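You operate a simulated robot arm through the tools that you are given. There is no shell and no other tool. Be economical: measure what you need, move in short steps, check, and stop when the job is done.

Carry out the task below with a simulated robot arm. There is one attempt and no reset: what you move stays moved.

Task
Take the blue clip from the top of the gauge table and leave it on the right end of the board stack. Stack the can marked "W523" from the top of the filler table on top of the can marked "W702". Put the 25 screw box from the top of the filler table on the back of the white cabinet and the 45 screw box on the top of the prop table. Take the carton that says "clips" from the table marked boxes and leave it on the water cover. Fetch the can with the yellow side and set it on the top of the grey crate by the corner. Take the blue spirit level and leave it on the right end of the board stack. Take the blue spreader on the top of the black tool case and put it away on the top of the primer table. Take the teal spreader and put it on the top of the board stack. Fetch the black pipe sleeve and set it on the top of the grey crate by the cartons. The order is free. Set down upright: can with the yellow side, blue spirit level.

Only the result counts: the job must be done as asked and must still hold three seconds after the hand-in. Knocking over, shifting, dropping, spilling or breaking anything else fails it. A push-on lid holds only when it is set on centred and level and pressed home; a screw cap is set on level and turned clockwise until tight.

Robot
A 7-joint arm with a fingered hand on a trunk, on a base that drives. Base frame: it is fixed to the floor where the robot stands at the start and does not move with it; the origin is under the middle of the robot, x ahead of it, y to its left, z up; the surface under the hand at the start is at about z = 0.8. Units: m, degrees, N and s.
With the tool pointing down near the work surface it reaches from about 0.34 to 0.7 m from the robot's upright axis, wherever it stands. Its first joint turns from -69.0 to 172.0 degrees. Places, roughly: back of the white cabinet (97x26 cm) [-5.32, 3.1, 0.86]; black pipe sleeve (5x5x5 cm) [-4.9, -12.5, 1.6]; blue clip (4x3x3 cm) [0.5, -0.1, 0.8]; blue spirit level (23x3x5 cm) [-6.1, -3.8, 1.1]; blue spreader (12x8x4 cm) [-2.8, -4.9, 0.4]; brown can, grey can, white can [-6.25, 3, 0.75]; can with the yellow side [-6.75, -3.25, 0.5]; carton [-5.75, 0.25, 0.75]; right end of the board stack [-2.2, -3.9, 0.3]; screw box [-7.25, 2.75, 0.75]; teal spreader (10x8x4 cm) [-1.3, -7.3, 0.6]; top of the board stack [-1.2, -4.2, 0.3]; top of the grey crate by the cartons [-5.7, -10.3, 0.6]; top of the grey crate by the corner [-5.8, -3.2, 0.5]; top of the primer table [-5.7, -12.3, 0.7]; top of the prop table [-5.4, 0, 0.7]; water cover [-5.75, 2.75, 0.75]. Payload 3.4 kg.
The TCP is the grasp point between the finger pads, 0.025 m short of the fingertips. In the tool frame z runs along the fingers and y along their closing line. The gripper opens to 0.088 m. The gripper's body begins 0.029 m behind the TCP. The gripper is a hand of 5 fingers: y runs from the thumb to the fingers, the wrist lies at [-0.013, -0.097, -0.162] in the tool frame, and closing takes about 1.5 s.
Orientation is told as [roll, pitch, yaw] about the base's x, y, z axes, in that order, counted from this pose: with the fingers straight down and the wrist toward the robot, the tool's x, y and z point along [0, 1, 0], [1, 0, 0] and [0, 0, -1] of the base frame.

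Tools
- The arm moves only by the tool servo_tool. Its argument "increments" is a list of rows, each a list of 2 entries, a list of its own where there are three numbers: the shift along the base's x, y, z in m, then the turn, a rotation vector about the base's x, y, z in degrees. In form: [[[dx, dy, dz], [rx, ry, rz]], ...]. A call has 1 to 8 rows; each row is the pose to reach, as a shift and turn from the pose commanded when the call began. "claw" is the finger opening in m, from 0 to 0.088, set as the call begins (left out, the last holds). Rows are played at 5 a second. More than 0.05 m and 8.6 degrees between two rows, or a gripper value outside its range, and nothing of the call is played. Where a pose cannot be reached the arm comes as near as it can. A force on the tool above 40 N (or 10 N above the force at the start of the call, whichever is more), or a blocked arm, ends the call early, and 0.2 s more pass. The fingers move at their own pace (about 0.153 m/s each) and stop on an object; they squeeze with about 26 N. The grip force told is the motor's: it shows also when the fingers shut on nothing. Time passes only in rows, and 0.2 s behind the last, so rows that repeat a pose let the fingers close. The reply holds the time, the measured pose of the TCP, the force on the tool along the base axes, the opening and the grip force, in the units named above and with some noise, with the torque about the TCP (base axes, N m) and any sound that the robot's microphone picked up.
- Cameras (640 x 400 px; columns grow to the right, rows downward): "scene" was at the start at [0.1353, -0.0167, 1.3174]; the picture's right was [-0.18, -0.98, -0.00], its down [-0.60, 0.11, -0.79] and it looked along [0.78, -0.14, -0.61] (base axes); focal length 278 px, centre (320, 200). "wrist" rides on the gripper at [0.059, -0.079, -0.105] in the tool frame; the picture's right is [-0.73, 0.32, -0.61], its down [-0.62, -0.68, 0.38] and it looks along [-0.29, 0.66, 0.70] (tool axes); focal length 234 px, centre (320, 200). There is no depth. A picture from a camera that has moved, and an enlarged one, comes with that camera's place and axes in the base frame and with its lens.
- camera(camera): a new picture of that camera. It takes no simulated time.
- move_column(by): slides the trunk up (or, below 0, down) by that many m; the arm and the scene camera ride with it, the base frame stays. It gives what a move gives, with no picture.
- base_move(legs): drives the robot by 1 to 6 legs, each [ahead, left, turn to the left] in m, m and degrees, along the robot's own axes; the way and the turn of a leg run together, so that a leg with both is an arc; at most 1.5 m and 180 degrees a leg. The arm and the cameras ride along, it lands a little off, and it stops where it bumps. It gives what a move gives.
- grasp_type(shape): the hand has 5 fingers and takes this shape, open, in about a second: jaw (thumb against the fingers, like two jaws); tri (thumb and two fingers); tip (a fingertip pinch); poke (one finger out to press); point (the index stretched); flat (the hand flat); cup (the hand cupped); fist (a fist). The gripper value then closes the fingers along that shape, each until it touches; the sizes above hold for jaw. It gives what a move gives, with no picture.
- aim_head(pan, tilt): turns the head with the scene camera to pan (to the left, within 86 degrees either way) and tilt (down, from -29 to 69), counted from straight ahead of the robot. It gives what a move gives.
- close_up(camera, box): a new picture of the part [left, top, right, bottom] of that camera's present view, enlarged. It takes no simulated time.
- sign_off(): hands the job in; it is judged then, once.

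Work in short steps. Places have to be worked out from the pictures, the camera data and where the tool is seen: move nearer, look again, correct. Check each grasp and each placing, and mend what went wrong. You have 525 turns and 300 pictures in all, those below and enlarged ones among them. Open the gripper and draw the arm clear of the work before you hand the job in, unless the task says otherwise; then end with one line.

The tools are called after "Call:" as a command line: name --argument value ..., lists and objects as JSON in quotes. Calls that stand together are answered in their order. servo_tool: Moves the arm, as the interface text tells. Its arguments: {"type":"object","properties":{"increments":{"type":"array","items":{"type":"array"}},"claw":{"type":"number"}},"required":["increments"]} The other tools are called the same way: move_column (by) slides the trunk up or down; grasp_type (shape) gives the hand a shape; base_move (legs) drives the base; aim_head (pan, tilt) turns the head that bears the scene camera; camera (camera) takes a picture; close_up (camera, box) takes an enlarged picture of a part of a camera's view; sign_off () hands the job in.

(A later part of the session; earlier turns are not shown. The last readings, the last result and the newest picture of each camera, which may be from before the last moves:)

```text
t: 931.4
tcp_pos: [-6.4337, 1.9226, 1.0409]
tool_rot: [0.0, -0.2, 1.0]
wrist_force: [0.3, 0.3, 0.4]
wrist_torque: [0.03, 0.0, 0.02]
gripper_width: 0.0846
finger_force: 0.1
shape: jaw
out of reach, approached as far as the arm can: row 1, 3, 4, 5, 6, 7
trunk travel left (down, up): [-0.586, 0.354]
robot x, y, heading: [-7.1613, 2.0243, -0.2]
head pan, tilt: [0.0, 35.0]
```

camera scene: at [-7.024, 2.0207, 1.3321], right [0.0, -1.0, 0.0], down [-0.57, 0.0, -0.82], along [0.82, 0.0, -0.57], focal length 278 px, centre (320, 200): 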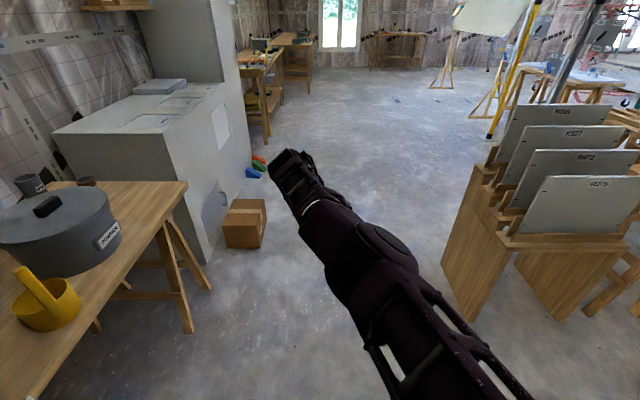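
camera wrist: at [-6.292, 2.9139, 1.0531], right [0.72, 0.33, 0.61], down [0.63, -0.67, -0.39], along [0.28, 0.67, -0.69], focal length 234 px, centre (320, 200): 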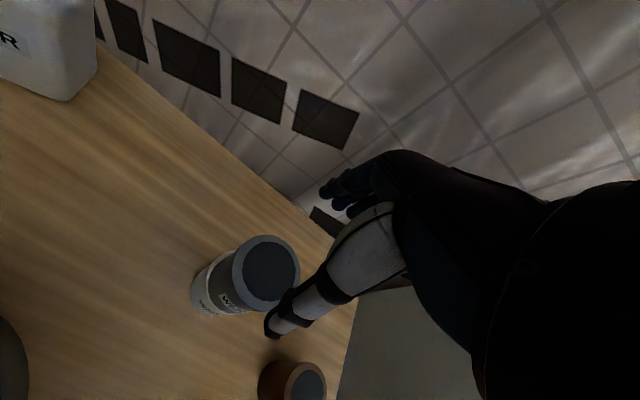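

I raise the trunk fully so the hand clears everything on the table, then turn to face it.

Call:
move_column --by 0.35

Call:
base_move --legs '[[0, 0, 90]]'

Call:
aim_head --pan 15 --tilt 50

Call:
camera --camera "scene"

```text
t: 934.8
tcp_pos: [-6.4338, 1.9261, 1.392]
tool_rot: [-0.2, -0.1, 1.1]
wrist_force: [-0.2, -0.5, -0.2]
wrist_torque: [0.01, -0.01, -0.03]
gripper_width: 0.0847
finger_force: 0.0
shape: jaw
trunk travel left (down, up): [-0.936, 0.004]
robot x, y, heading: [-7.1613, 2.0193, -0.2]
head pan, tilt: [0.0, 35.0]
```

```text
t: 939.0
tcp_pos: [-7.0716, 2.7493, 1.3919]
tool_rot: [-0.2, -0.1, 91.6]
wrist_force: [-0.6, 0.9, -0.4]
wrist_torque: [0.02, -0.02, 0.05]
gripper_width: 0.0847
finger_force: 0.0
shape: jaw
trunk travel left (down, up): [-0.936, 0.004]
robot x, y, heading: [-7.1597, 2.0227, 90.6]
head pan, tilt: [0.0, 35.0]
```

```text
t: 939.8
tcp_pos: [-7.0725, 2.7502, 1.3919]
tool_rot: [-0.2, -0.1, 91.6]
wrist_force: [0.6, -0.3, -0.5]
wrist_torque: [0.01, 0.0, 0.0]
gripper_width: 0.085
finger_force: 0.1
shape: jaw
trunk travel left (down, up): [-0.936, 0.004]
robot x, y, heading: [-7.1595, 2.0241, 90.6]
head pan, tilt: [15.0, 50.0]
```

```text
71 pictures are left
camera scene: at [-7.1822, 2.145, 1.6604], right [0.96, 0.27, 0.0], down [0.2, -0.74, -0.64], along [-0.17, 0.62, -0.77], focal length 278 px, centre (320, 200)
```

scene: 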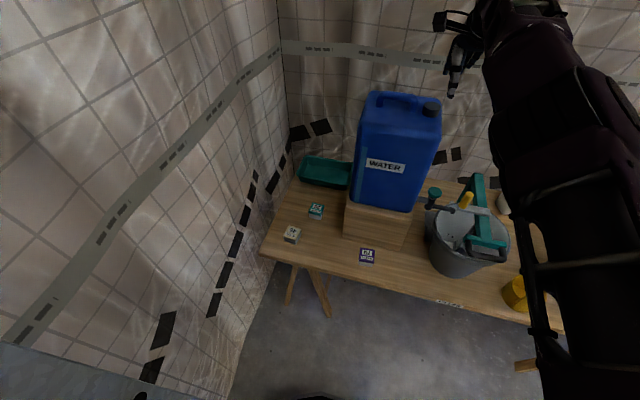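

Call:
close_up --camera "scene" --box '[270, 190, 390, 270]'

```text
5.00 times, centred on (330, 230) of scene
camera zoom: at [-7.1822, 2.145, 1.6604], right [0.96, 0.27, 0.0], down [0.2, -0.74, -0.64], along [-0.17, 0.62, -0.77], focal length 1388 px, centre (270, 50)
```

zoom: 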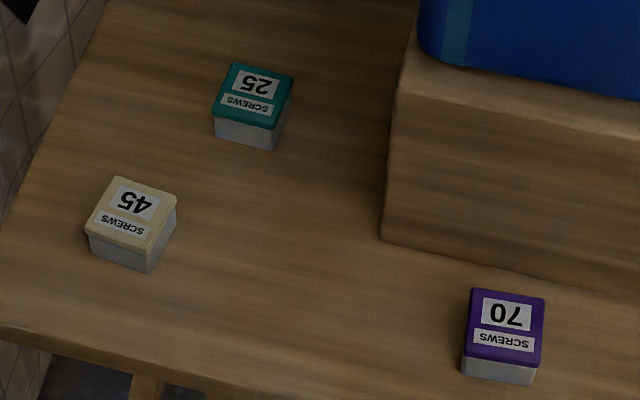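

25 is the teal box at (-7.385,2.829), 45 the cream one at (-7.444,2.694). I set the base to (-7.27,2.11) with heading ≈106 so the hand comes over the 25 box, then lower with the trunk.

Call:
base_move --legs '[[0.084, 0.11, 15.6]]'

Call:
move_column --by -0.4

Call:
camera --camera "scene"

Call:
camera --camera "wrist"

```text
t: 941.2
tcp_pos: [-7.3777, 2.8149, 1.391]
tool_rot: [-0.5, 0.0, 106.7]
wrist_force: [-0.6, -0.8, -0.1]
wrist_torque: [-0.01, -0.02, 0.0]
gripper_width: 0.0849
finger_force: 0.1
shape: jaw
trunk travel left (down, up): [-0.936, 0.004]
robot x, y, heading: [-7.2676, 2.0884, 105.5]
head pan, tilt: [15.0, 50.0]
stopped in leg 1: the robot was blocked; the commanded pose is now the measured one
```

```text
t: 945.0
tcp_pos: [-7.372, 2.8157, 0.9929]
tool_rot: [-0.2, 0.0, 106.6]
wrist_force: [-0.5, 0.6, -1.3]
wrist_torque: [-0.02, 0.04, 0.03]
gripper_width: 0.085
finger_force: 0.0
shape: jaw
trunk travel left (down, up): [-0.536, 0.404]
robot x, y, heading: [-7.2664, 2.0882, 105.6]
head pan, tilt: [15.0, 50.0]
```

```text
69 pictures are left
camera scene: at [-7.3205, 2.2027, 1.2604], right [0.86, 0.51, 0.0], down [0.39, -0.66, -0.64], along [-0.33, 0.55, -0.77], focal length 278 px, centre (320, 200)
```

scene: 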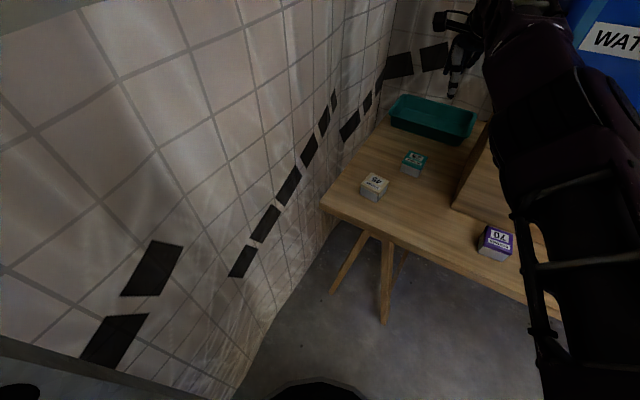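

```text
68 pictures are left
camera wrist: at [-7.4049, 2.7222, 1.0978], right [0.6, 0.52, 0.61], down [0.79, -0.47, -0.38], along [0.09, 0.71, -0.69], focal length 234 px, centre (320, 200)
```

wrist: 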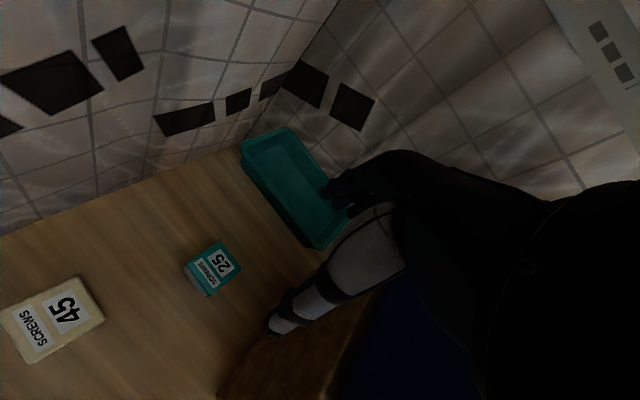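

Call:
base_move --legs '[[0.022, 0, 1.5]]'

Call:
servo_tool --increments '[[[0, 0, 0], [0, 0, -5]], [[0, 0, 0], [0, 0, -10]], [[0, 0, 0], [0, 0, -10]]]' --claw 0.088

Call:
move_column --by -0.14

Call:
camera --camera "wrist"

```text
t: 946.0
tcp_pos: [-7.3973, 2.8293, 0.9912]
tool_rot: [-0.2, 0.0, 108.7]
wrist_force: [0.5, 0.6, 0.3]
wrist_torque: [0.02, 0.04, 0.02]
gripper_width: 0.0849
finger_force: 0.0
shape: jaw
trunk travel left (down, up): [-0.536, 0.404]
robot x, y, heading: [-7.2664, 2.1084, 107.5]
head pan, tilt: [15.0, 50.0]
stopped in leg 1: the robot was blocked; the commanded pose is now the measured one
```

```text
t: 946.8
tcp_pos: [-7.3966, 2.8291, 0.9912]
tool_rot: [-0.1, -0.1, 98.6]
wrist_force: [0.3, 0.0, -0.4]
wrist_torque: [0.05, 0.02, 0.0]
gripper_width: 0.0876
finger_force: 0.0
shape: jaw
trunk travel left (down, up): [-0.536, 0.404]
robot x, y, heading: [-7.2673, 2.1054, 107.7]
head pan, tilt: [15.0, 50.0]
```

```text
t: 948.5
tcp_pos: [-7.397, 2.8287, 0.8516]
tool_rot: [-0.2, -0.1, 98.7]
wrist_force: [-0.8, -1.2, 0.9]
wrist_torque: [0.02, 0.03, 0.0]
gripper_width: 0.0878
finger_force: 0.0
shape: jaw
trunk travel left (down, up): [-0.396, 0.544]
robot x, y, heading: [-7.2666, 2.1037, 107.4]
head pan, tilt: [15.0, 50.0]
```

```text
67 pictures are left
camera wrist: at [-7.443, 2.7408, 0.9568], right [0.67, 0.43, 0.61], down [0.72, -0.58, -0.38], along [0.19, 0.69, -0.69], focal length 234 px, centre (320, 200)
```

wrist: 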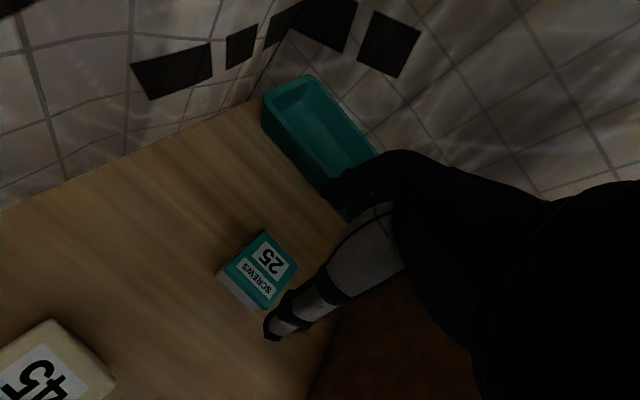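

Centred within a few mm. I lower to z≈0.735 by trunk and close.

Call:
servo_tool --increments '[[[0.005, 0.003, 0], [0, 0, -4]], [[0.005, 0.003, 0], [0, 0, -4]]]'

Call:
move_column --by -0.115

Call:
servo_tool --increments '[[[0, 0, 0], [0, 0, 0]], [[0, 0, 0], [0, 0, 0]], [[0, 0, 0], [0, 0, 0]], [[0, 0, 0], [0, 0, 0]], [[0, 0, 0], [0, 0, 0]], [[0, 0, 0], [0, 0, 0]]]' --claw 0.0

Call:
camera --camera "wrist"

```text
t: 949.1
tcp_pos: [-7.3906, 2.8292, 0.8494]
tool_rot: [-0.3, -0.1, 94.6]
wrist_force: [-0.1, 0.1, -1.2]
wrist_torque: [-0.04, -0.01, 0.02]
gripper_width: 0.0876
finger_force: 0.1
shape: jaw
out of reach, approached as far as the arm can: row 1
trunk travel left (down, up): [-0.396, 0.544]
robot x, y, heading: [-7.2718, 2.1064, 107.4]
head pan, tilt: [15.0, 50.0]
```

```text
t: 950.5
tcp_pos: [-7.3911, 2.8297, 0.7345]
tool_rot: [-0.2, -0.1, 94.6]
wrist_force: [-0.5, 0.3, 1.7]
wrist_torque: [0.03, -0.02, -0.01]
gripper_width: 0.0875
finger_force: 0.1
shape: jaw
trunk travel left (down, up): [-0.281, 0.659]
robot x, y, heading: [-7.2694, 2.1112, 107.8]
head pan, tilt: [15.0, 50.0]
```

```text
t: 951.9
tcp_pos: [-7.3908, 2.8296, 0.7359]
tool_rot: [-0.2, -0.1, 94.8]
wrist_force: [-0.2, 0.1, 3.0]
wrist_torque: [-0.11, 0.0, -0.02]
gripper_width: 0.0539
finger_force: 26.0
shape: jaw
trunk travel left (down, up): [-0.281, 0.659]
robot x, y, heading: [-7.268, 2.1061, 107.7]
head pan, tilt: [15.0, 50.0]
```

```text
66 pictures are left
camera wrist: at [-7.4432, 2.7453, 0.8409], right [0.69, 0.38, 0.61], down [0.68, -0.63, -0.38], along [0.24, 0.68, -0.69], focal length 234 px, centre (320, 200)
```

wrist: 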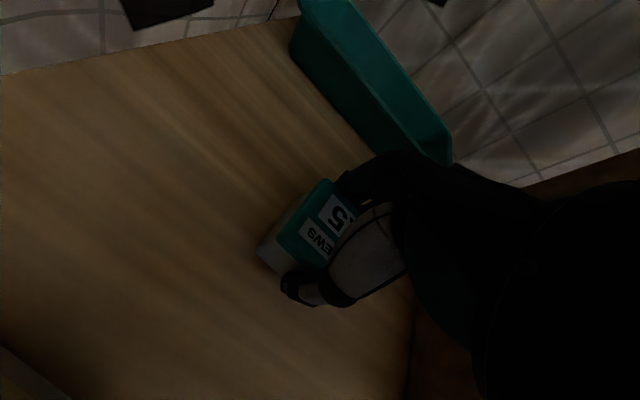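

Gripped (54 mm). I raise the trunk high and drive east to in front of the cabinet's right part.

Call:
move_column --by 0.4

Call:
move_column --by 0.2

Call:
base_move --legs '[[-0.3, -0.1, -17.5], [0, -1.2, 0], [0, -0.95, 0]]'

Call:
aim_head --pan 0 --tilt 40

Call:
camera --camera "scene"

```text
t: 955.8
tcp_pos: [-7.3918, 2.8305, 1.1329]
tool_rot: [-0.2, -0.1, 94.8]
wrist_force: [1.2, -1.0, -2.0]
wrist_torque: [-0.02, 0.02, 0.01]
gripper_width: 0.0533
finger_force: 26.3
shape: jaw
trunk travel left (down, up): [-0.681, 0.259]
robot x, y, heading: [-7.2699, 2.1043, 107.7]
head pan, tilt: [15.0, 50.0]
```

```text
t: 957.9
tcp_pos: [-7.3915, 2.8305, 1.335]
tool_rot: [-0.2, -0.1, 94.7]
wrist_force: [-0.1, -1.5, -2.7]
wrist_torque: [-0.03, 0.0, 0.0]
gripper_width: 0.0536
finger_force: 26.2
shape: jaw
trunk travel left (down, up): [-0.881, 0.059]
robot x, y, heading: [-7.2666, 2.1078, 107.7]
head pan, tilt: [15.0, 50.0]
```

```text
t: 970.4
tcp_pos: [-4.8758, 2.6155, 1.3355]
tool_rot: [-0.2, -0.1, 79.3]
wrist_force: [0.0, 0.1, -1.9]
wrist_torque: [0.01, 0.0, 0.04]
gripper_width: 0.0533
finger_force: 26.1
shape: jaw
trunk travel left (down, up): [-0.881, 0.059]
robot x, y, heading: [-4.9484, 1.8884, 92.0]
head pan, tilt: [15.0, 50.0]
```

```text
t: 971.2
tcp_pos: [-4.8753, 2.6171, 1.3349]
tool_rot: [-0.2, -0.1, 79.2]
wrist_force: [0.2, -0.4, -2.2]
wrist_torque: [0.0, 0.03, 0.0]
gripper_width: 0.0534
finger_force: 26.0
shape: jaw
trunk travel left (down, up): [-0.881, 0.059]
robot x, y, heading: [-4.953, 1.8854, 92.4]
head pan, tilt: [0.0, 40.0]
```

```text
65 pictures are left
camera scene: at [-4.954, 2.0202, 1.6194], right [1.0, 0.04, 0.0], down [0.02, -0.64, -0.77], along [-0.03, 0.76, -0.64], focal length 278 px, centre (320, 200)
```

scene: 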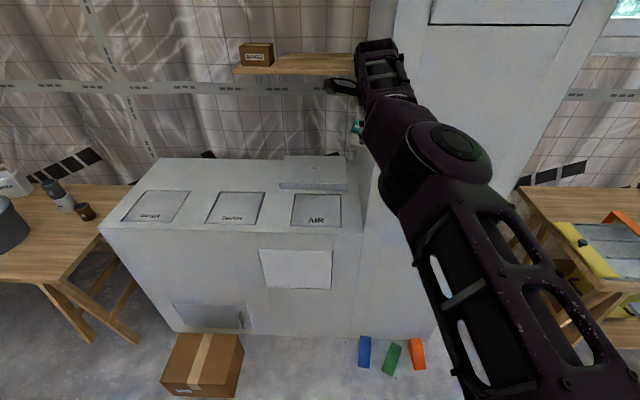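

Strip behind the plates: y 2.97–3.22; free part around (-5.3,3.06). I lower to z≈1.05, turn left and approach, staying clear of the floor carton and under the wall shelf.

Call:
move_column --by -0.28

Call:
base_move --legs '[[0, 0, 23], [0.475, -0.107, 0]]'

Call:
camera --camera "scene"

Call:
camera --camera "wrist"

```text
t: 974.0
tcp_pos: [-4.8753, 2.6158, 1.0547]
tool_rot: [-0.2, -0.1, 79.3]
wrist_force: [0.0, 0.6, -2.2]
wrist_torque: [0.0, 0.0, -0.02]
gripper_width: 0.0535
finger_force: 25.7
shape: jaw
trunk travel left (down, up): [-0.601, 0.339]
robot x, y, heading: [-4.9481, 1.8851, 92.0]
head pan, tilt: [0.0, 40.0]
```

```text
t: 978.1
tcp_pos: [-5.2774, 3.0553, 1.0543]
tool_rot: [-0.3, 0.0, 102.9]
wrist_force: [0.2, -0.2, -1.9]
wrist_torque: [-0.05, -0.04, 0.0]
gripper_width: 0.0531
finger_force: 26.3
shape: jaw
trunk travel left (down, up): [-0.601, 0.339]
robot x, y, heading: [-5.0531, 2.3544, 115.7]
head pan, tilt: [0.0, 40.0]
```

```text
64 pictures are left
camera scene: at [-5.1131, 2.4786, 1.3394], right [0.9, 0.43, 0.0], down [0.28, -0.58, -0.77], along [-0.33, 0.69, -0.64], focal length 278 px, centre (320, 200)
```

scene: 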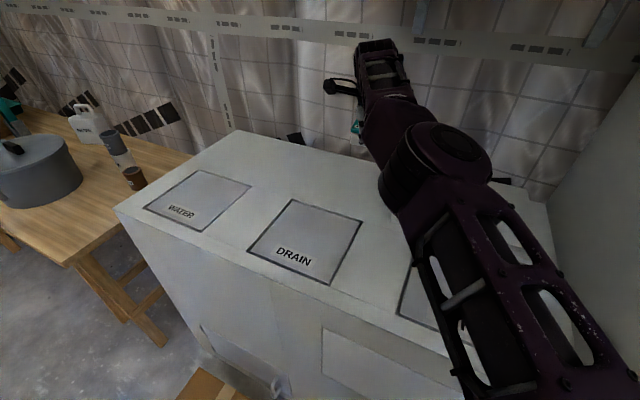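

```text
63 pictures are left
camera wrist: at [-5.3179, 2.9648, 1.16], right [0.63, 0.48, 0.61], down [0.76, -0.52, -0.38], along [0.14, 0.71, -0.69], focal length 234 px, centre (320, 200)
```

wrist: 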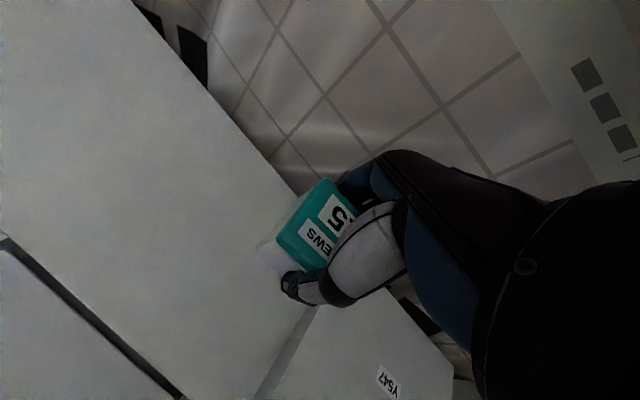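

Clear all around. I lower by trunk to contact.

Call:
move_column --by -0.14

Call:
move_column --by -0.008

Call:
move_column --by -0.006

```text
t: 979.8
tcp_pos: [-5.2795, 3.0556, 0.9148]
tool_rot: [-0.2, -0.2, 102.8]
wrist_force: [0.6, -0.1, -1.5]
wrist_torque: [-0.02, -0.02, 0.01]
gripper_width: 0.0532
finger_force: 26.2
shape: jaw
trunk travel left (down, up): [-0.461, 0.479]
robot x, y, heading: [-5.0499, 2.3537, 115.6]
head pan, tilt: [0.0, 40.0]
```

```text
t: 980.3
tcp_pos: [-5.2786, 3.0555, 0.9063]
tool_rot: [-0.3, -0.1, 102.9]
wrist_force: [0.2, 0.4, -1.6]
wrist_torque: [-0.01, 0.01, 0.0]
gripper_width: 0.053
finger_force: 26.7
shape: jaw
trunk travel left (down, up): [-0.453, 0.487]
robot x, y, heading: [-5.0546, 2.3572, 115.9]
head pan, tilt: [0.0, 40.0]
```

```text
t: 980.9
tcp_pos: [-5.2794, 3.0551, 0.9003]
tool_rot: [-0.2, -0.1, 102.9]
wrist_force: [-0.8, 0.6, -1.8]
wrist_torque: [-0.01, -0.01, -0.01]
gripper_width: 0.0534
finger_force: 25.9
shape: jaw
trunk travel left (down, up): [-0.447, 0.493]
robot x, y, heading: [-5.056, 2.3587, 115.5]
head pan, tilt: [0.0, 40.0]
```

Call:
move_column --by -0.005

Call:
move_column --by -0.004

Call:
camera --camera "wrist"

```text
t: 981.4
tcp_pos: [-5.2781, 3.0546, 0.8968]
tool_rot: [-0.2, -0.1, 103.0]
wrist_force: [1.0, 1.1, -0.8]
wrist_torque: [-0.08, -0.07, 0.01]
gripper_width: 0.0534
finger_force: 26.0
shape: jaw
trunk travel left (down, up): [-0.442, 0.498]
robot x, y, heading: [-5.0572, 2.3605, 115.8]
head pan, tilt: [0.0, 40.0]
```

```text
t: 982.0
tcp_pos: [-5.278, 3.0551, 0.895]
tool_rot: [-0.2, -0.4, 102.9]
wrist_force: [-1.4, 4.4, 12.6]
wrist_torque: [-0.18, -0.06, 0.01]
gripper_width: 0.0532
finger_force: 26.0
shape: jaw
trunk travel left (down, up): [-0.438, 0.502]
robot x, y, heading: [-5.0569, 2.3571, 115.6]
head pan, tilt: [0.0, 40.0]
```

```text
62 pictures are left
camera wrist: at [-5.3173, 2.9632, 0.9998], right [0.63, 0.47, 0.61], down [0.76, -0.52, -0.39], along [0.14, 0.71, -0.69], focal length 234 px, centre (320, 200)
```

wrist: 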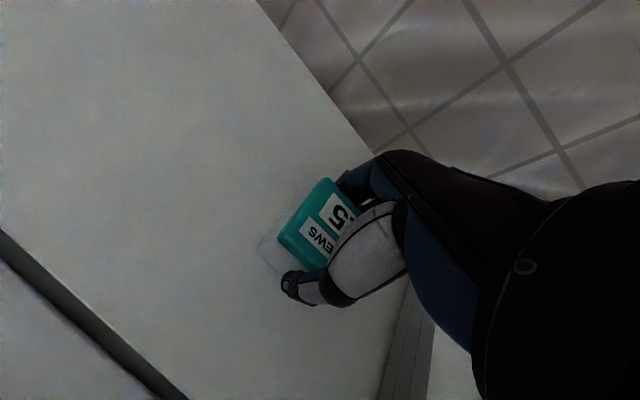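

Contact, within the back strip. I ease 2 mm, open and rise.

Call:
move_column --by 0.003

Call:
servo_tool --increments '[[[0, 0, 0], [0, 0, 0]], [[0, 0, 0], [0, 0, 0]], [[0, 0, 0], [0, 0, 0]]]' --claw 0.088

Call:
move_column --by 0.16

Call:
camera --camera "wrist"

```text
t: 982.5
tcp_pos: [-5.2786, 3.0539, 0.8944]
tool_rot: [-0.1, -0.1, 102.8]
wrist_force: [-1.1, 0.8, 6.8]
wrist_torque: [-0.13, -0.01, 0.01]
gripper_width: 0.0533
finger_force: 26.2
shape: jaw
trunk travel left (down, up): [-0.441, 0.499]
robot x, y, heading: [-5.0526, 2.3578, 115.7]
head pan, tilt: [0.0, 40.0]
```

```text
t: 983.3
tcp_pos: [-5.2776, 3.0538, 0.8943]
tool_rot: [-0.2, 0.0, 102.9]
wrist_force: [-0.1, 0.4, -0.4]
wrist_torque: [-0.01, -0.01, 0.01]
gripper_width: 0.0878
finger_force: 0.1
shape: jaw
trunk travel left (down, up): [-0.441, 0.499]
robot x, y, heading: [-5.0558, 2.3566, 115.6]
head pan, tilt: [0.0, 40.0]
```

```text
t: 985.1
tcp_pos: [-5.2783, 3.0547, 1.0553]
tool_rot: [-0.1, -0.1, 102.9]
wrist_force: [0.3, -0.7, 0.3]
wrist_torque: [-0.01, -0.04, -0.02]
gripper_width: 0.0875
finger_force: 0.0
shape: jaw
trunk travel left (down, up): [-0.601, 0.339]
robot x, y, heading: [-5.0529, 2.3576, 115.7]
head pan, tilt: [0.0, 40.0]
```

```text
61 pictures are left
camera wrist: at [-5.3177, 2.9643, 1.1604], right [0.63, 0.47, 0.61], down [0.76, -0.52, -0.38], along [0.14, 0.71, -0.69], focal length 234 px, centre (320, 200)
```

wrist: 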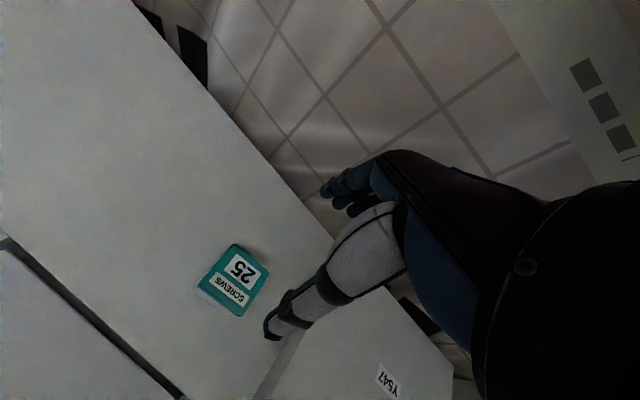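

The 25 box is on the cabinet's back. Now back for the 45 box the same way.

Call:
base_move --legs '[[-0.475, 0.107, 0], [0, 0, -24]]'

Call:
move_column --by 0.33

Call:
base_move --legs '[[0, 1.2, 0], [0.05, 1.08, 0], [0, 0, 19]]'

Call:
aim_head --pan 10 --tilt 50

Call:
camera --camera "wrist"

```text
t: 989.2
tcp_pos: [-4.8665, 2.6189, 1.055]
tool_rot: [-0.2, -0.1, 78.5]
wrist_force: [1.1, 0.5, 0.8]
wrist_torque: [-0.01, -0.01, -0.01]
gripper_width: 0.0876
finger_force: 0.0
shape: jaw
trunk travel left (down, up): [-0.601, 0.339]
robot x, y, heading: [-4.9513, 1.8891, 91.1]
head pan, tilt: [0.0, 40.0]
```

```text
t: 992.5
tcp_pos: [-4.8647, 2.6185, 1.3841]
tool_rot: [-0.2, -0.1, 78.5]
wrist_force: [-0.5, -0.3, 0.0]
wrist_torque: [-0.02, -0.01, 0.01]
gripper_width: 0.0878
finger_force: 0.1
shape: jaw
trunk travel left (down, up): [-0.931, 0.009]
robot x, y, heading: [-4.9534, 1.8907, 91.1]
head pan, tilt: [0.0, 40.0]
```

```text
t: 1004.7
tcp_pos: [-7.363, 2.6458, 1.385]
tool_rot: [-0.2, -0.1, 96.4]
wrist_force: [0.0, 0.8, -0.4]
wrist_torque: [0.05, -0.01, -0.01]
gripper_width: 0.0875
finger_force: 0.1
shape: jaw
trunk travel left (down, up): [-0.931, 0.009]
robot x, y, heading: [-7.2192, 1.926, 109.2]
head pan, tilt: [0.0, 40.0]
```

```text
t: 1005.4
tcp_pos: [-7.3634, 2.6462, 1.3858]
tool_rot: [-0.2, -0.1, 96.3]
wrist_force: [1.0, -0.1, 0.1]
wrist_torque: [0.03, 0.0, -0.01]
gripper_width: 0.0876
finger_force: 0.1
shape: jaw
trunk travel left (down, up): [-0.931, 0.009]
robot x, y, heading: [-7.2219, 1.9308, 109.3]
head pan, tilt: [10.0, 50.0]
```

```text
60 pictures are left
camera wrist: at [-7.4131, 2.5607, 1.4904], right [0.68, 0.4, 0.61], down [0.7, -0.61, -0.38], along [0.22, 0.69, -0.69], focal length 234 px, centre (320, 200)
```

wrist: 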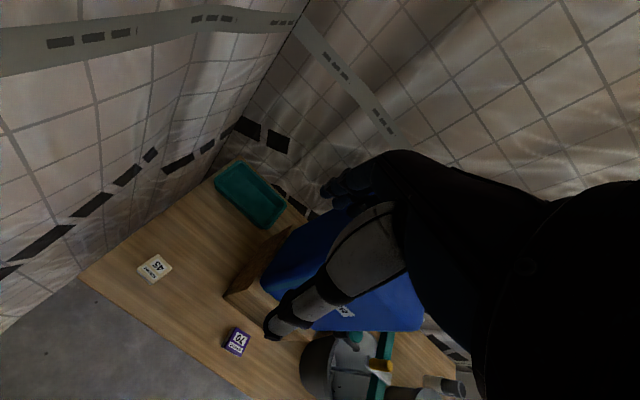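

Call:
base_move --legs '[[0.069, 0.005, 4.4]]'

Call:
move_column --by -0.4

Call:
move_column --by -0.12

Call:
camera --camera "wrist"

```text
t: 1006.4
tcp_pos: [-7.4451, 2.6912, 1.3883]
tool_rot: [-0.1, -0.4, 100.7]
wrist_force: [-0.9, -1.0, 0.5]
wrist_torque: [-0.03, 0.02, 0.01]
gripper_width: 0.0876
finger_force: 0.0
shape: jaw
trunk travel left (down, up): [-0.931, 0.009]
robot x, y, heading: [-7.2495, 1.9879, 113.5]
head pan, tilt: [10.0, 50.0]
```

```text
t: 1010.2
tcp_pos: [-7.447, 2.6952, 0.9856]
tool_rot: [-0.2, -0.1, 100.7]
wrist_force: [-0.7, -0.1, 0.0]
wrist_torque: [-0.02, -0.01, 0.0]
gripper_width: 0.0875
finger_force: 0.0
shape: jaw
trunk travel left (down, up): [-0.531, 0.409]
robot x, y, heading: [-7.2496, 1.9921, 113.8]
head pan, tilt: [10.0, 50.0]
```

```text
t: 1011.7
tcp_pos: [-7.4477, 2.696, 0.8645]
tool_rot: [-0.2, -0.2, 100.7]
wrist_force: [0.2, -0.8, 0.3]
wrist_torque: [-0.02, -0.03, 0.01]
gripper_width: 0.0877
finger_force: 0.2
shape: jaw
trunk travel left (down, up): [-0.411, 0.529]
robot x, y, heading: [-7.2484, 1.9909, 113.5]
head pan, tilt: [10.0, 50.0]
```

```text
59 pictures are left
camera wrist: at [-7.4903, 2.6064, 0.9709], right [0.65, 0.45, 0.61], down [0.74, -0.55, -0.38], along [0.17, 0.7, -0.69], focal length 234 px, centre (320, 200)
```

wrist: 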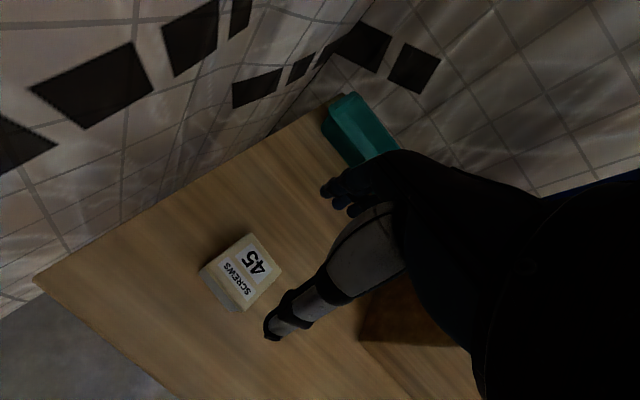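

Perfectly centred. I align yaw, lower and close.

Call:
servo_tool --increments '[[[0, 0, 0], [0, 0, -5]], [[0, 0, 0], [0, 0, -9]], [[0, 0, 0], [0, 0, -9]]]'

Call:
move_column --by -0.129

Call:
servo_tool --increments '[[[0, 0, 0], [0, 0, 0]], [[0, 0, 0], [0, 0, 0]], [[0, 0, 0], [0, 0, 0]], [[0, 0, 0], [0, 0, 0]], [[0, 0, 0], [0, 0, 0]], [[0, 0, 0], [0, 0, 0]]]' --claw 0.0

Call:
move_column --by 0.4

Call:
camera --camera "wrist"

```text
t: 1012.5
tcp_pos: [-7.4439, 2.6917, 0.8624]
tool_rot: [-0.2, 0.0, 91.7]
wrist_force: [0.0, 1.0, 0.5]
wrist_torque: [0.0, 0.0, -0.01]
gripper_width: 0.0878
finger_force: 0.1
shape: jaw
out of reach, approached as far as the arm can: row 2, 3
trunk travel left (down, up): [-0.411, 0.529]
robot x, y, heading: [-7.2478, 1.9877, 113.4]
head pan, tilt: [10.0, 50.0]
```

```text
t: 1014.1
tcp_pos: [-7.443, 2.6929, 0.7337]
tool_rot: [-0.2, -0.1, 91.7]
wrist_force: [-0.2, 2.2, 1.5]
wrist_torque: [0.07, 0.04, -0.04]
gripper_width: 0.088
finger_force: 0.2
shape: jaw
trunk travel left (down, up): [-0.282, 0.658]
robot x, y, heading: [-7.2509, 1.9905, 113.6]
head pan, tilt: [10.0, 50.0]
```

```text
t: 1015.5
tcp_pos: [-7.4442, 2.6901, 0.7322]
tool_rot: [-0.2, -0.1, 91.8]
wrist_force: [-0.6, -0.8, 2.7]
wrist_torque: [-0.18, 0.02, -0.07]
gripper_width: 0.0538
finger_force: 26.0
shape: jaw
trunk travel left (down, up): [-0.282, 0.658]
robot x, y, heading: [-7.2476, 1.9911, 113.7]
head pan, tilt: [10.0, 50.0]
```

```text
t: 1019.4
tcp_pos: [-7.4435, 2.6923, 1.1338]
tool_rot: [-0.1, -0.1, 91.8]
wrist_force: [0.8, -0.8, -2.4]
wrist_torque: [-0.02, -0.05, 0.02]
gripper_width: 0.0536
finger_force: 26.2
shape: jaw
trunk travel left (down, up): [-0.682, 0.258]
robot x, y, heading: [-7.2551, 1.9894, 113.7]
head pan, tilt: [10.0, 50.0]
```

```text
58 pictures are left
camera wrist: at [-7.5, 2.611, 1.2387], right [0.71, 0.34, 0.61], down [0.65, -0.66, -0.38], along [0.27, 0.67, -0.69], focal length 234 px, centre (320, 200)
```

wrist: 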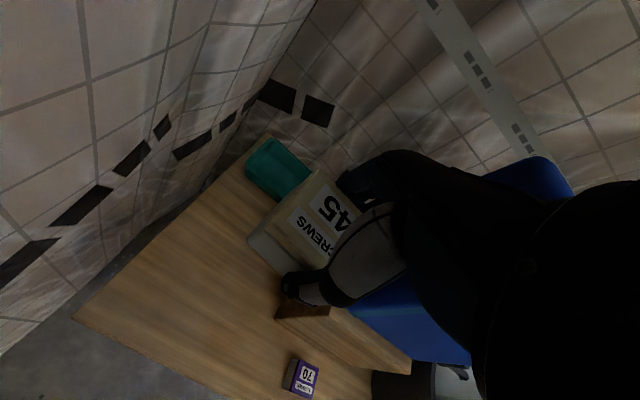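

Got the 45 box. I raise, drive to the open area and turn south toward the prop table.

Call:
move_column --by 0.25

Call:
base_move --legs '[[-0.765, -1.145, 0], [0, 0, -180], [0, 0, -24]]'

Call:
base_move --legs '[[0.82, 0.5, 0]]'

Call:
aim_head --pan 0 --tilt 45

Call:
camera --camera "scene"

```text
t: 1021.9
tcp_pos: [-7.4438, 2.6918, 1.3832]
tool_rot: [-0.3, -0.1, 91.7]
wrist_force: [-0.2, 0.1, -3.9]
wrist_torque: [-0.02, -0.01, -0.01]
gripper_width: 0.0532
finger_force: 26.1
shape: jaw
trunk travel left (down, up): [-0.932, 0.008]
robot x, y, heading: [-7.248, 1.9913, 113.3]
head pan, tilt: [10.0, 50.0]
```

```text
t: 1037.3
tcp_pos: [-6.0383, 1.0255, 1.3833]
tool_rot: [-0.3, -0.1, -113.3]
wrist_force: [0.1, 1.1, -3.6]
wrist_torque: [-0.01, 0.04, 0.03]
gripper_width: 0.0525
finger_force: 26.1
shape: jaw
trunk travel left (down, up): [-0.932, 0.008]
robot x, y, heading: [-5.9184, 1.7469, -91.5]
head pan, tilt: [10.0, 50.0]
```

```text
t: 1039.9
tcp_pos: [-5.7614, 0.7708, 1.392]
tool_rot: [0.7, -0.6, -109.6]
wrist_force: [-2.5, 1.6, -2.0]
wrist_torque: [-0.07, -0.09, 0.02]
gripper_width: 0.0525
finger_force: 25.9
shape: jaw
trunk travel left (down, up): [-0.932, 0.008]
robot x, y, heading: [-5.6709, 1.4816, -86.9]
head pan, tilt: [10.0, 50.0]
stopped in leg 1: the robot was blocked; the commanded pose is now the measured one
```

```text
t: 1040.6
tcp_pos: [-5.7414, 0.7534, 1.3832]
tool_rot: [-0.2, -0.1, -109.3]
wrist_force: [0.2, -0.7, -2.5]
wrist_torque: [0.04, 0.03, 0.0]
gripper_width: 0.0523
finger_force: 26.2
shape: jaw
trunk travel left (down, up): [-0.932, 0.008]
robot x, y, heading: [-5.6717, 1.4786, -87.1]
head pan, tilt: [0.0, 45.0]
```

```text
57 pictures are left
camera scene: at [-5.6659, 1.3463, 1.6631], right [-1.0, -0.05, 0.0], down [-0.04, 0.71, -0.71], along [0.04, -0.71, -0.71], focal length 278 px, centre (320, 200)
```

scene: 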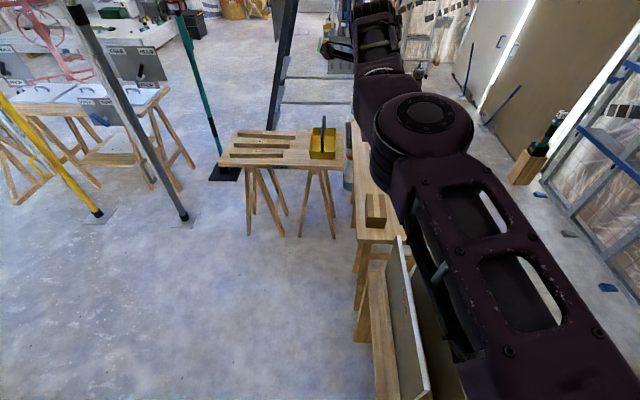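

I bumped the board rack's corner lightly while passing. I move east away from it first, then south to the prop table; free strip there is about (-5.43,0.095).

Call:
base_move --legs '[[0, 0.35, 0], [0.679, -0.036, -2.9]]'

Call:
move_column --by -0.4

Call:
camera --camera "scene"

Call:
camera --camera "wrist"

```text
t: 1046.3
tcp_pos: [-5.4468, 0.0902, 1.3852]
tool_rot: [-0.4, -0.2, -112.3]
wrist_force: [0.4, -0.2, -2.8]
wrist_torque: [0.02, 0.02, 0.0]
gripper_width: 0.0524
finger_force: 26.3
shape: jaw
trunk travel left (down, up): [-0.932, 0.008]
robot x, y, heading: [-5.3409, 0.8071, -90.4]
head pan, tilt: [0.0, 45.0]
```

```text
t: 1050.1
tcp_pos: [-5.4472, 0.0885, 0.9841]
tool_rot: [-0.3, -0.1, -112.2]
wrist_force: [-0.4, -1.3, -3.1]
wrist_torque: [0.02, 0.04, 0.01]
gripper_width: 0.0522
finger_force: 26.4
shape: jaw
trunk travel left (down, up): [-0.532, 0.408]
robot x, y, heading: [-5.3394, 0.8104, -89.8]
head pan, tilt: [0.0, 45.0]
```

```text
56 pictures are left
camera scene: at [-5.3402, 0.6777, 1.2632], right [-1.0, 0.0, 0.0], down [0.0, 0.71, -0.71], along [0.0, -0.71, -0.71], focal length 278 px, centre (320, 200)
```

scene: 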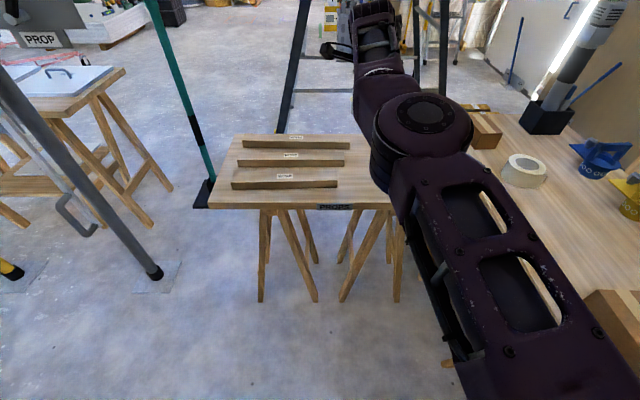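

```text
55 pictures are left
camera wrist: at [-5.3611, 0.1391, 1.0894], right [-0.79, -0.02, 0.61], down [-0.32, 0.87, -0.38], along [-0.52, -0.5, -0.69], focal length 234 px, centre (320, 200)
```

wrist: 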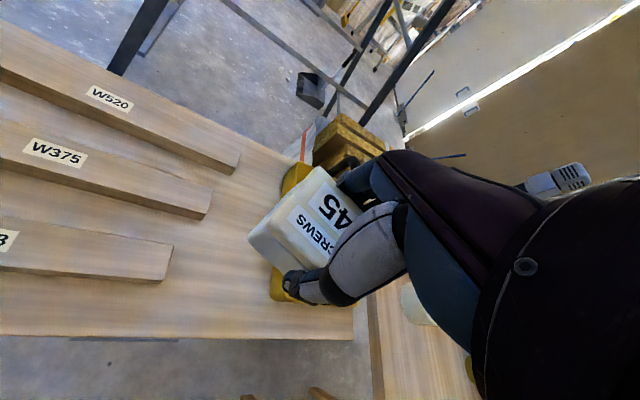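

The hand is just between the bars' ends (x≈-5.40) and the tote (x≈-5.54); fine. I nudge 8 mm east and lower with the trunk.

Call:
servo_tool --increments '[[[0.008, 0.004, 0], [0, 0, 0]], [[0.008, 0.004, 0], [0, 0, 0]]]'

Call:
move_column --by -0.15

Call:
camera --camera "wrist"

```text
t: 1050.7
tcp_pos: [-5.439, 0.093, 0.9837]
tool_rot: [-0.3, -0.1, -112.4]
wrist_force: [-0.4, -0.1, -2.7]
wrist_torque: [0.02, 0.0, 0.01]
gripper_width: 0.0521
finger_force: 26.0
shape: jaw
trunk travel left (down, up): [-0.532, 0.408]
robot x, y, heading: [-5.3373, 0.8124, -89.8]
head pan, tilt: [0.0, 45.0]
```

```text
t: 1052.4
tcp_pos: [-5.4392, 0.0947, 0.8334]
tool_rot: [-0.3, -0.1, -112.3]
wrist_force: [0.1, -0.3, -2.2]
wrist_torque: [0.0, 0.02, 0.02]
gripper_width: 0.0527
finger_force: 26.1
shape: jaw
trunk travel left (down, up): [-0.382, 0.558]
robot x, y, heading: [-5.3445, 0.8107, -90.1]
head pan, tilt: [0.0, 45.0]
```

```text
54 pictures are left
camera wrist: at [-5.3535, 0.1435, 0.9391], right [-0.79, -0.02, 0.61], down [-0.32, 0.87, -0.38], along [-0.52, -0.5, -0.69], focal length 234 px, centre (320, 200)
```

wrist: 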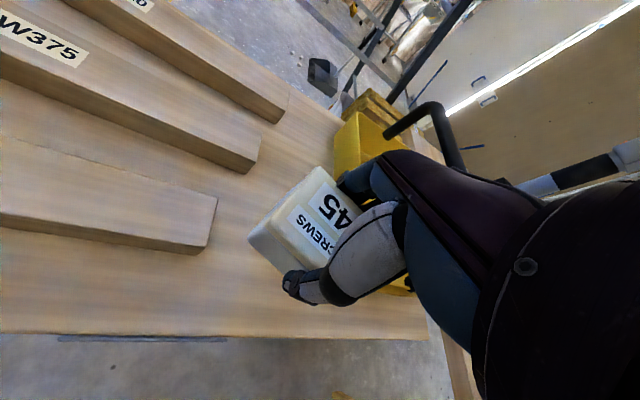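

Tote's edge is about 11 cm away; clear. I lower to contact.

Call:
move_column --by -0.085

Call:
move_column --by -0.009

Call:
move_column --by -0.006

```text
t: 1053.7
tcp_pos: [-5.4388, 0.0938, 0.7533]
tool_rot: [-0.3, -0.6, -112.3]
wrist_force: [-0.1, -6.9, 16.6]
wrist_torque: [0.18, -0.13, -0.03]
gripper_width: 0.0527
finger_force: 25.9
shape: jaw
trunk travel left (down, up): [-0.297, 0.643]
robot x, y, heading: [-5.3366, 0.8086, -89.6]
head pan, tilt: [0.0, 45.0]
```

```text
t: 1054.2
tcp_pos: [-5.4404, 0.095, 0.751]
tool_rot: [0.0, -1.3, -112.2]
wrist_force: [1.5, -0.8, 19.4]
wrist_torque: [0.46, -0.21, -0.06]
gripper_width: 0.0529
finger_force: 25.6
shape: jaw
trunk travel left (down, up): [-0.289, 0.651]
robot x, y, heading: [-5.3406, 0.8094, -89.8]
head pan, tilt: [0.0, 45.0]
stopped: the force on the tool passed its limit at 41 N (the readings are from after the stop); the commanded pose is now the measured one
```

```text
t: 1054.8
tcp_pos: [-5.4394, 0.0937, 0.751]
tool_rot: [0.0, -2.1, -112.4]
wrist_force: [1.2, 1.5, 21.3]
wrist_torque: [0.52, -0.29, -0.11]
gripper_width: 0.0531
finger_force: 25.9
shape: jaw
trunk travel left (down, up): [-0.283, 0.657]
robot x, y, heading: [-5.3403, 0.8112, -90.1]
head pan, tilt: [0.0, 45.0]
stopped: the force on the tool passed its limit at 40 N (the readings are from after the stop); the commanded pose is now the measured one
```

Call:
move_column --by 0.017

Call:
camera --camera "wrist"

```text
t: 1055.5
tcp_pos: [-5.4407, 0.0911, 0.7598]
tool_rot: [-0.2, -1.3, -112.4]
wrist_force: [-0.7, -1.1, -2.6]
wrist_torque: [0.02, -0.03, -0.03]
gripper_width: 0.0524
finger_force: 25.5
shape: jaw
trunk travel left (down, up): [-0.3, 0.64]
robot x, y, heading: [-5.3387, 0.8105, -90.0]
head pan, tilt: [0.0, 45.0]
```

```text
53 pictures are left
camera wrist: at [-5.3545, 0.143, 0.8642], right [-0.79, -0.01, 0.62], down [-0.32, 0.86, -0.4], along [-0.53, -0.51, -0.68], focal length 234 px, centre (320, 200)
```

wrist: 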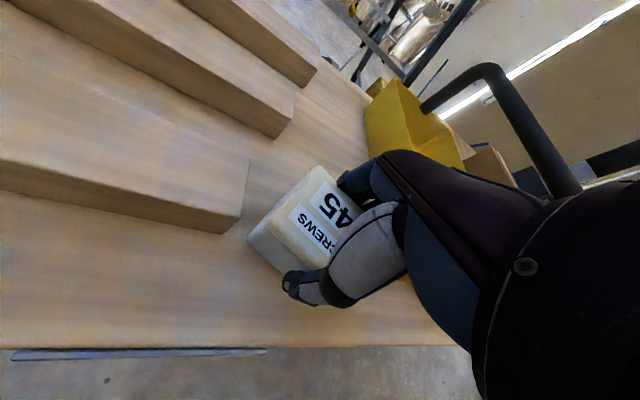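

Call:
move_column --by -0.006

Call:
servo_tool --increments '[[[0, 0, 0], [0, 0, 0]], [[0, 0, 0], [0, 0, 0]], [[0, 0, 0], [0, 0, 0]]]' --claw 0.075

Call:
move_column --by 0.2

Call:
camera --camera "wrist"

```text
t: 1056.0
tcp_pos: [-5.4403, 0.0918, 0.7545]
tool_rot: [-0.2, -1.3, -112.4]
wrist_force: [-0.3, 0.7, -2.0]
wrist_torque: [-0.01, 0.01, 0.0]
gripper_width: 0.0526
finger_force: 25.5
shape: jaw
trunk travel left (down, up): [-0.294, 0.646]
robot x, y, heading: [-5.3385, 0.8107, -90.0]
head pan, tilt: [0.0, 45.0]
```

```text
t: 1056.8
tcp_pos: [-5.4402, 0.0915, 0.7559]
tool_rot: [-0.1, -1.4, -112.4]
wrist_force: [0.4, -0.7, -0.8]
wrist_torque: [0.0, 0.03, 0.01]
gripper_width: 0.0747
finger_force: 0.0
shape: jaw
trunk travel left (down, up): [-0.294, 0.646]
robot x, y, heading: [-5.342, 0.8138, -90.0]
head pan, tilt: [0.0, 45.0]
```

```text
t: 1059.0
tcp_pos: [-5.4406, 0.0907, 0.9567]
tool_rot: [-0.1, -1.3, -112.5]
wrist_force: [1.1, 0.0, 0.5]
wrist_torque: [-0.02, 0.01, 0.0]
gripper_width: 0.0749
finger_force: 0.1
shape: jaw
trunk travel left (down, up): [-0.494, 0.446]
robot x, y, heading: [-5.3371, 0.808, -90.1]
head pan, tilt: [0.0, 45.0]
```

```text
52 pictures are left
camera wrist: at [-5.3543, 0.1434, 1.0595], right [-0.79, -0.01, 0.62], down [-0.32, 0.86, -0.4], along [-0.53, -0.51, -0.68], focal length 234 px, centre (320, 200)
```

wrist: 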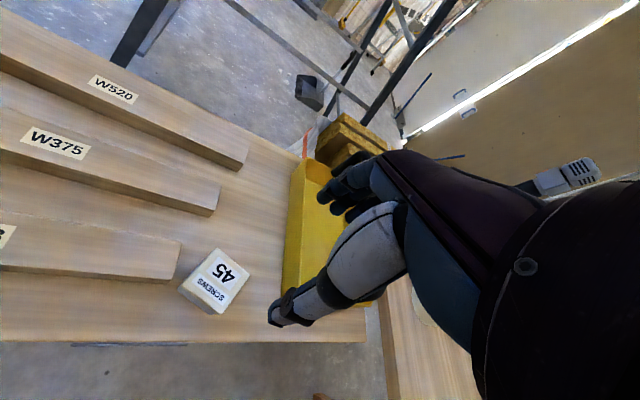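

The 45 box is on the prop table. For the CLIPS carton (12×7 cm, long side along y) I need the tool closing along x; I raise and rotate the tool about -35° here first.

Call:
move_column --by 0.25

Call:
servo_tool --increments '[[[0, 0.01, 0], [0, 0, -6]], [[0, 0.02, 0], [0, 0, -12]], [[0, 0.03, 0], [0, 0, -18]], [[0, 0.035, 0], [0, 0, -24]], [[0, 0.04, 0], [0, 0, -30]], [[0, 0.04, 0], [0, 0, -36]]]' --claw 0.088

```text
t: 1061.6
tcp_pos: [-5.4405, 0.0916, 1.2057]
tool_rot: [-0.1, -1.5, -112.5]
wrist_force: [0.5, -0.8, -0.5]
wrist_torque: [0.01, 0.0, 0.04]
gripper_width: 0.0749
finger_force: 0.1
shape: jaw
trunk travel left (down, up): [-0.744, 0.196]
robot x, y, heading: [-5.3413, 0.814, -90.0]
head pan, tilt: [0.0, 45.0]
```

```text
t: 1063.0
tcp_pos: [-5.4407, 0.1317, 1.2063]
tool_rot: [0.0, -1.5, -148.5]
wrist_force: [0.2, -0.6, 0.1]
wrist_torque: [0.01, -0.03, -0.04]
gripper_width: 0.0877
finger_force: 0.0
shape: jaw
out of reach, approached as far as the arm can: row 3, 4, 5
trunk travel left (down, up): [-0.744, 0.196]
robot x, y, heading: [-5.3384, 0.8118, -90.0]
head pan, tilt: [0.0, 45.0]
```

Tool yaw is now -148 at heading -90. I turn -23.5° and move to (-5.525,0.407), between the table feet.

Call:
base_move --legs '[[0, 0, -23.5], [0.446, -0.01, 0]]'

Call:
camera --camera "wrist"

Call:
camera --camera "scene"

```text
t: 1066.9
tcp_pos: [-5.8864, -0.1756, 1.2055]
tool_rot: [0.0, -1.5, -171.7]
wrist_force: [-0.1, 0.8, -0.8]
wrist_torque: [0.02, 0.01, 0.01]
gripper_width: 0.0877
finger_force: 0.1
shape: jaw
trunk travel left (down, up): [-0.744, 0.196]
robot x, y, heading: [-5.5242, 0.403, -113.3]
head pan, tilt: [0.0, 45.0]
```

```text
51 pictures are left
camera wrist: at [-5.7973, -0.2229, 1.3096], right [-0.41, 0.67, 0.62], down [0.57, 0.71, -0.4], along [-0.71, 0.19, -0.68], focal length 234 px, centre (320, 200)
```

wrist: 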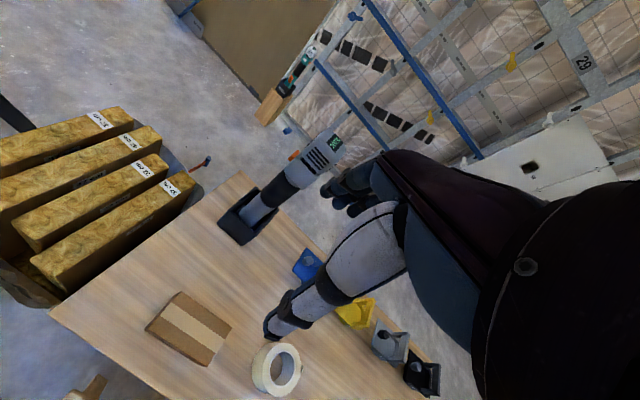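

```text
50 pictures are left
camera scene: at [-5.578, 0.2848, 1.4752], right [-0.92, 0.4, 0.0], down [0.28, 0.65, -0.71], along [-0.28, -0.65, -0.71], focal length 278 px, centre (320, 200)
```

scene: 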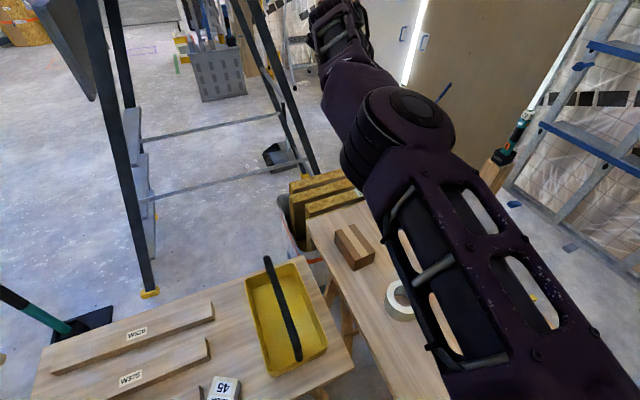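

Carton refined to (-5.870,-0.135), 6.6 cm wide, turned -6°. I back the base 4.4 cm and lower in steps.

Call:
base_move --legs '[[-0.044, -0.001, 0]]'

Call:
move_column --by -0.32

Call:
camera --camera "wrist"

Call:
camera --camera "scene"

```text
t: 1067.8
tcp_pos: [-5.8729, -0.138, 1.2048]
tool_rot: [-0.3, -1.4, -171.7]
wrist_force: [-0.3, -0.5, -0.5]
wrist_torque: [0.01, 0.03, 0.03]
gripper_width: 0.0879
finger_force: 0.1
shape: jaw
trunk travel left (down, up): [-0.744, 0.196]
robot x, y, heading: [-5.5121, 0.4467, -113.2]
head pan, tilt: [0.0, 45.0]
```

```text
t: 1070.9
tcp_pos: [-5.8716, -0.1366, 0.8852]
tool_rot: [-0.1, -1.3, -171.8]
wrist_force: [0.8, 0.3, -0.8]
wrist_torque: [0.01, 0.01, 0.0]
gripper_width: 0.0877
finger_force: 0.2
shape: jaw
trunk travel left (down, up): [-0.424, 0.516]
robot x, y, heading: [-5.5072, 0.445, -113.3]
head pan, tilt: [0.0, 45.0]
```

```text
49 pictures are left
camera wrist: at [-5.7813, -0.1837, 0.9893], right [-0.41, 0.67, 0.62], down [0.57, 0.71, -0.4], along [-0.71, 0.19, -0.68], focal length 234 px, centre (320, 200)
```

wrist: 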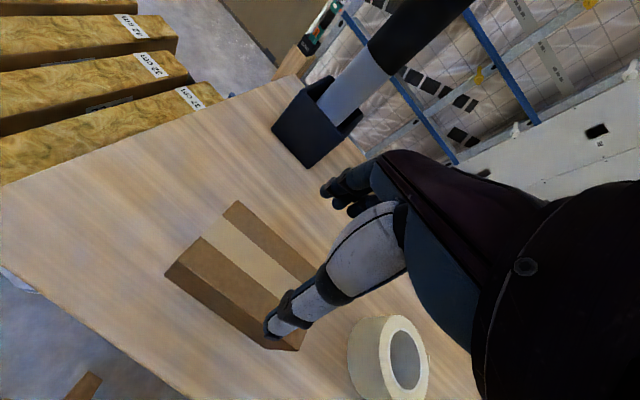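

```text
48 pictures are left
camera scene: at [-5.5621, 0.3241, 1.1552], right [-0.92, 0.4, 0.0], down [0.28, 0.65, -0.71], along [-0.28, -0.65, -0.71], focal length 278 px, centre (320, 200)
```

scene: 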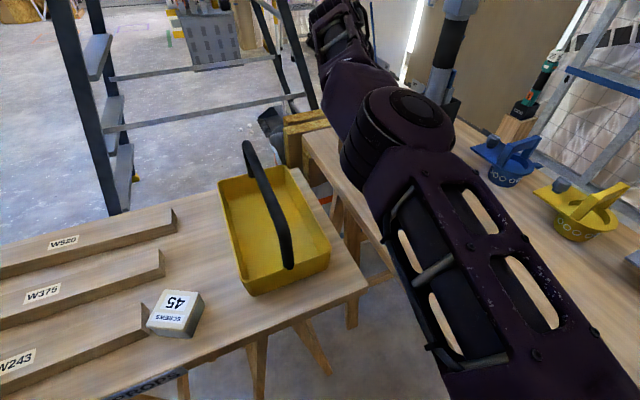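

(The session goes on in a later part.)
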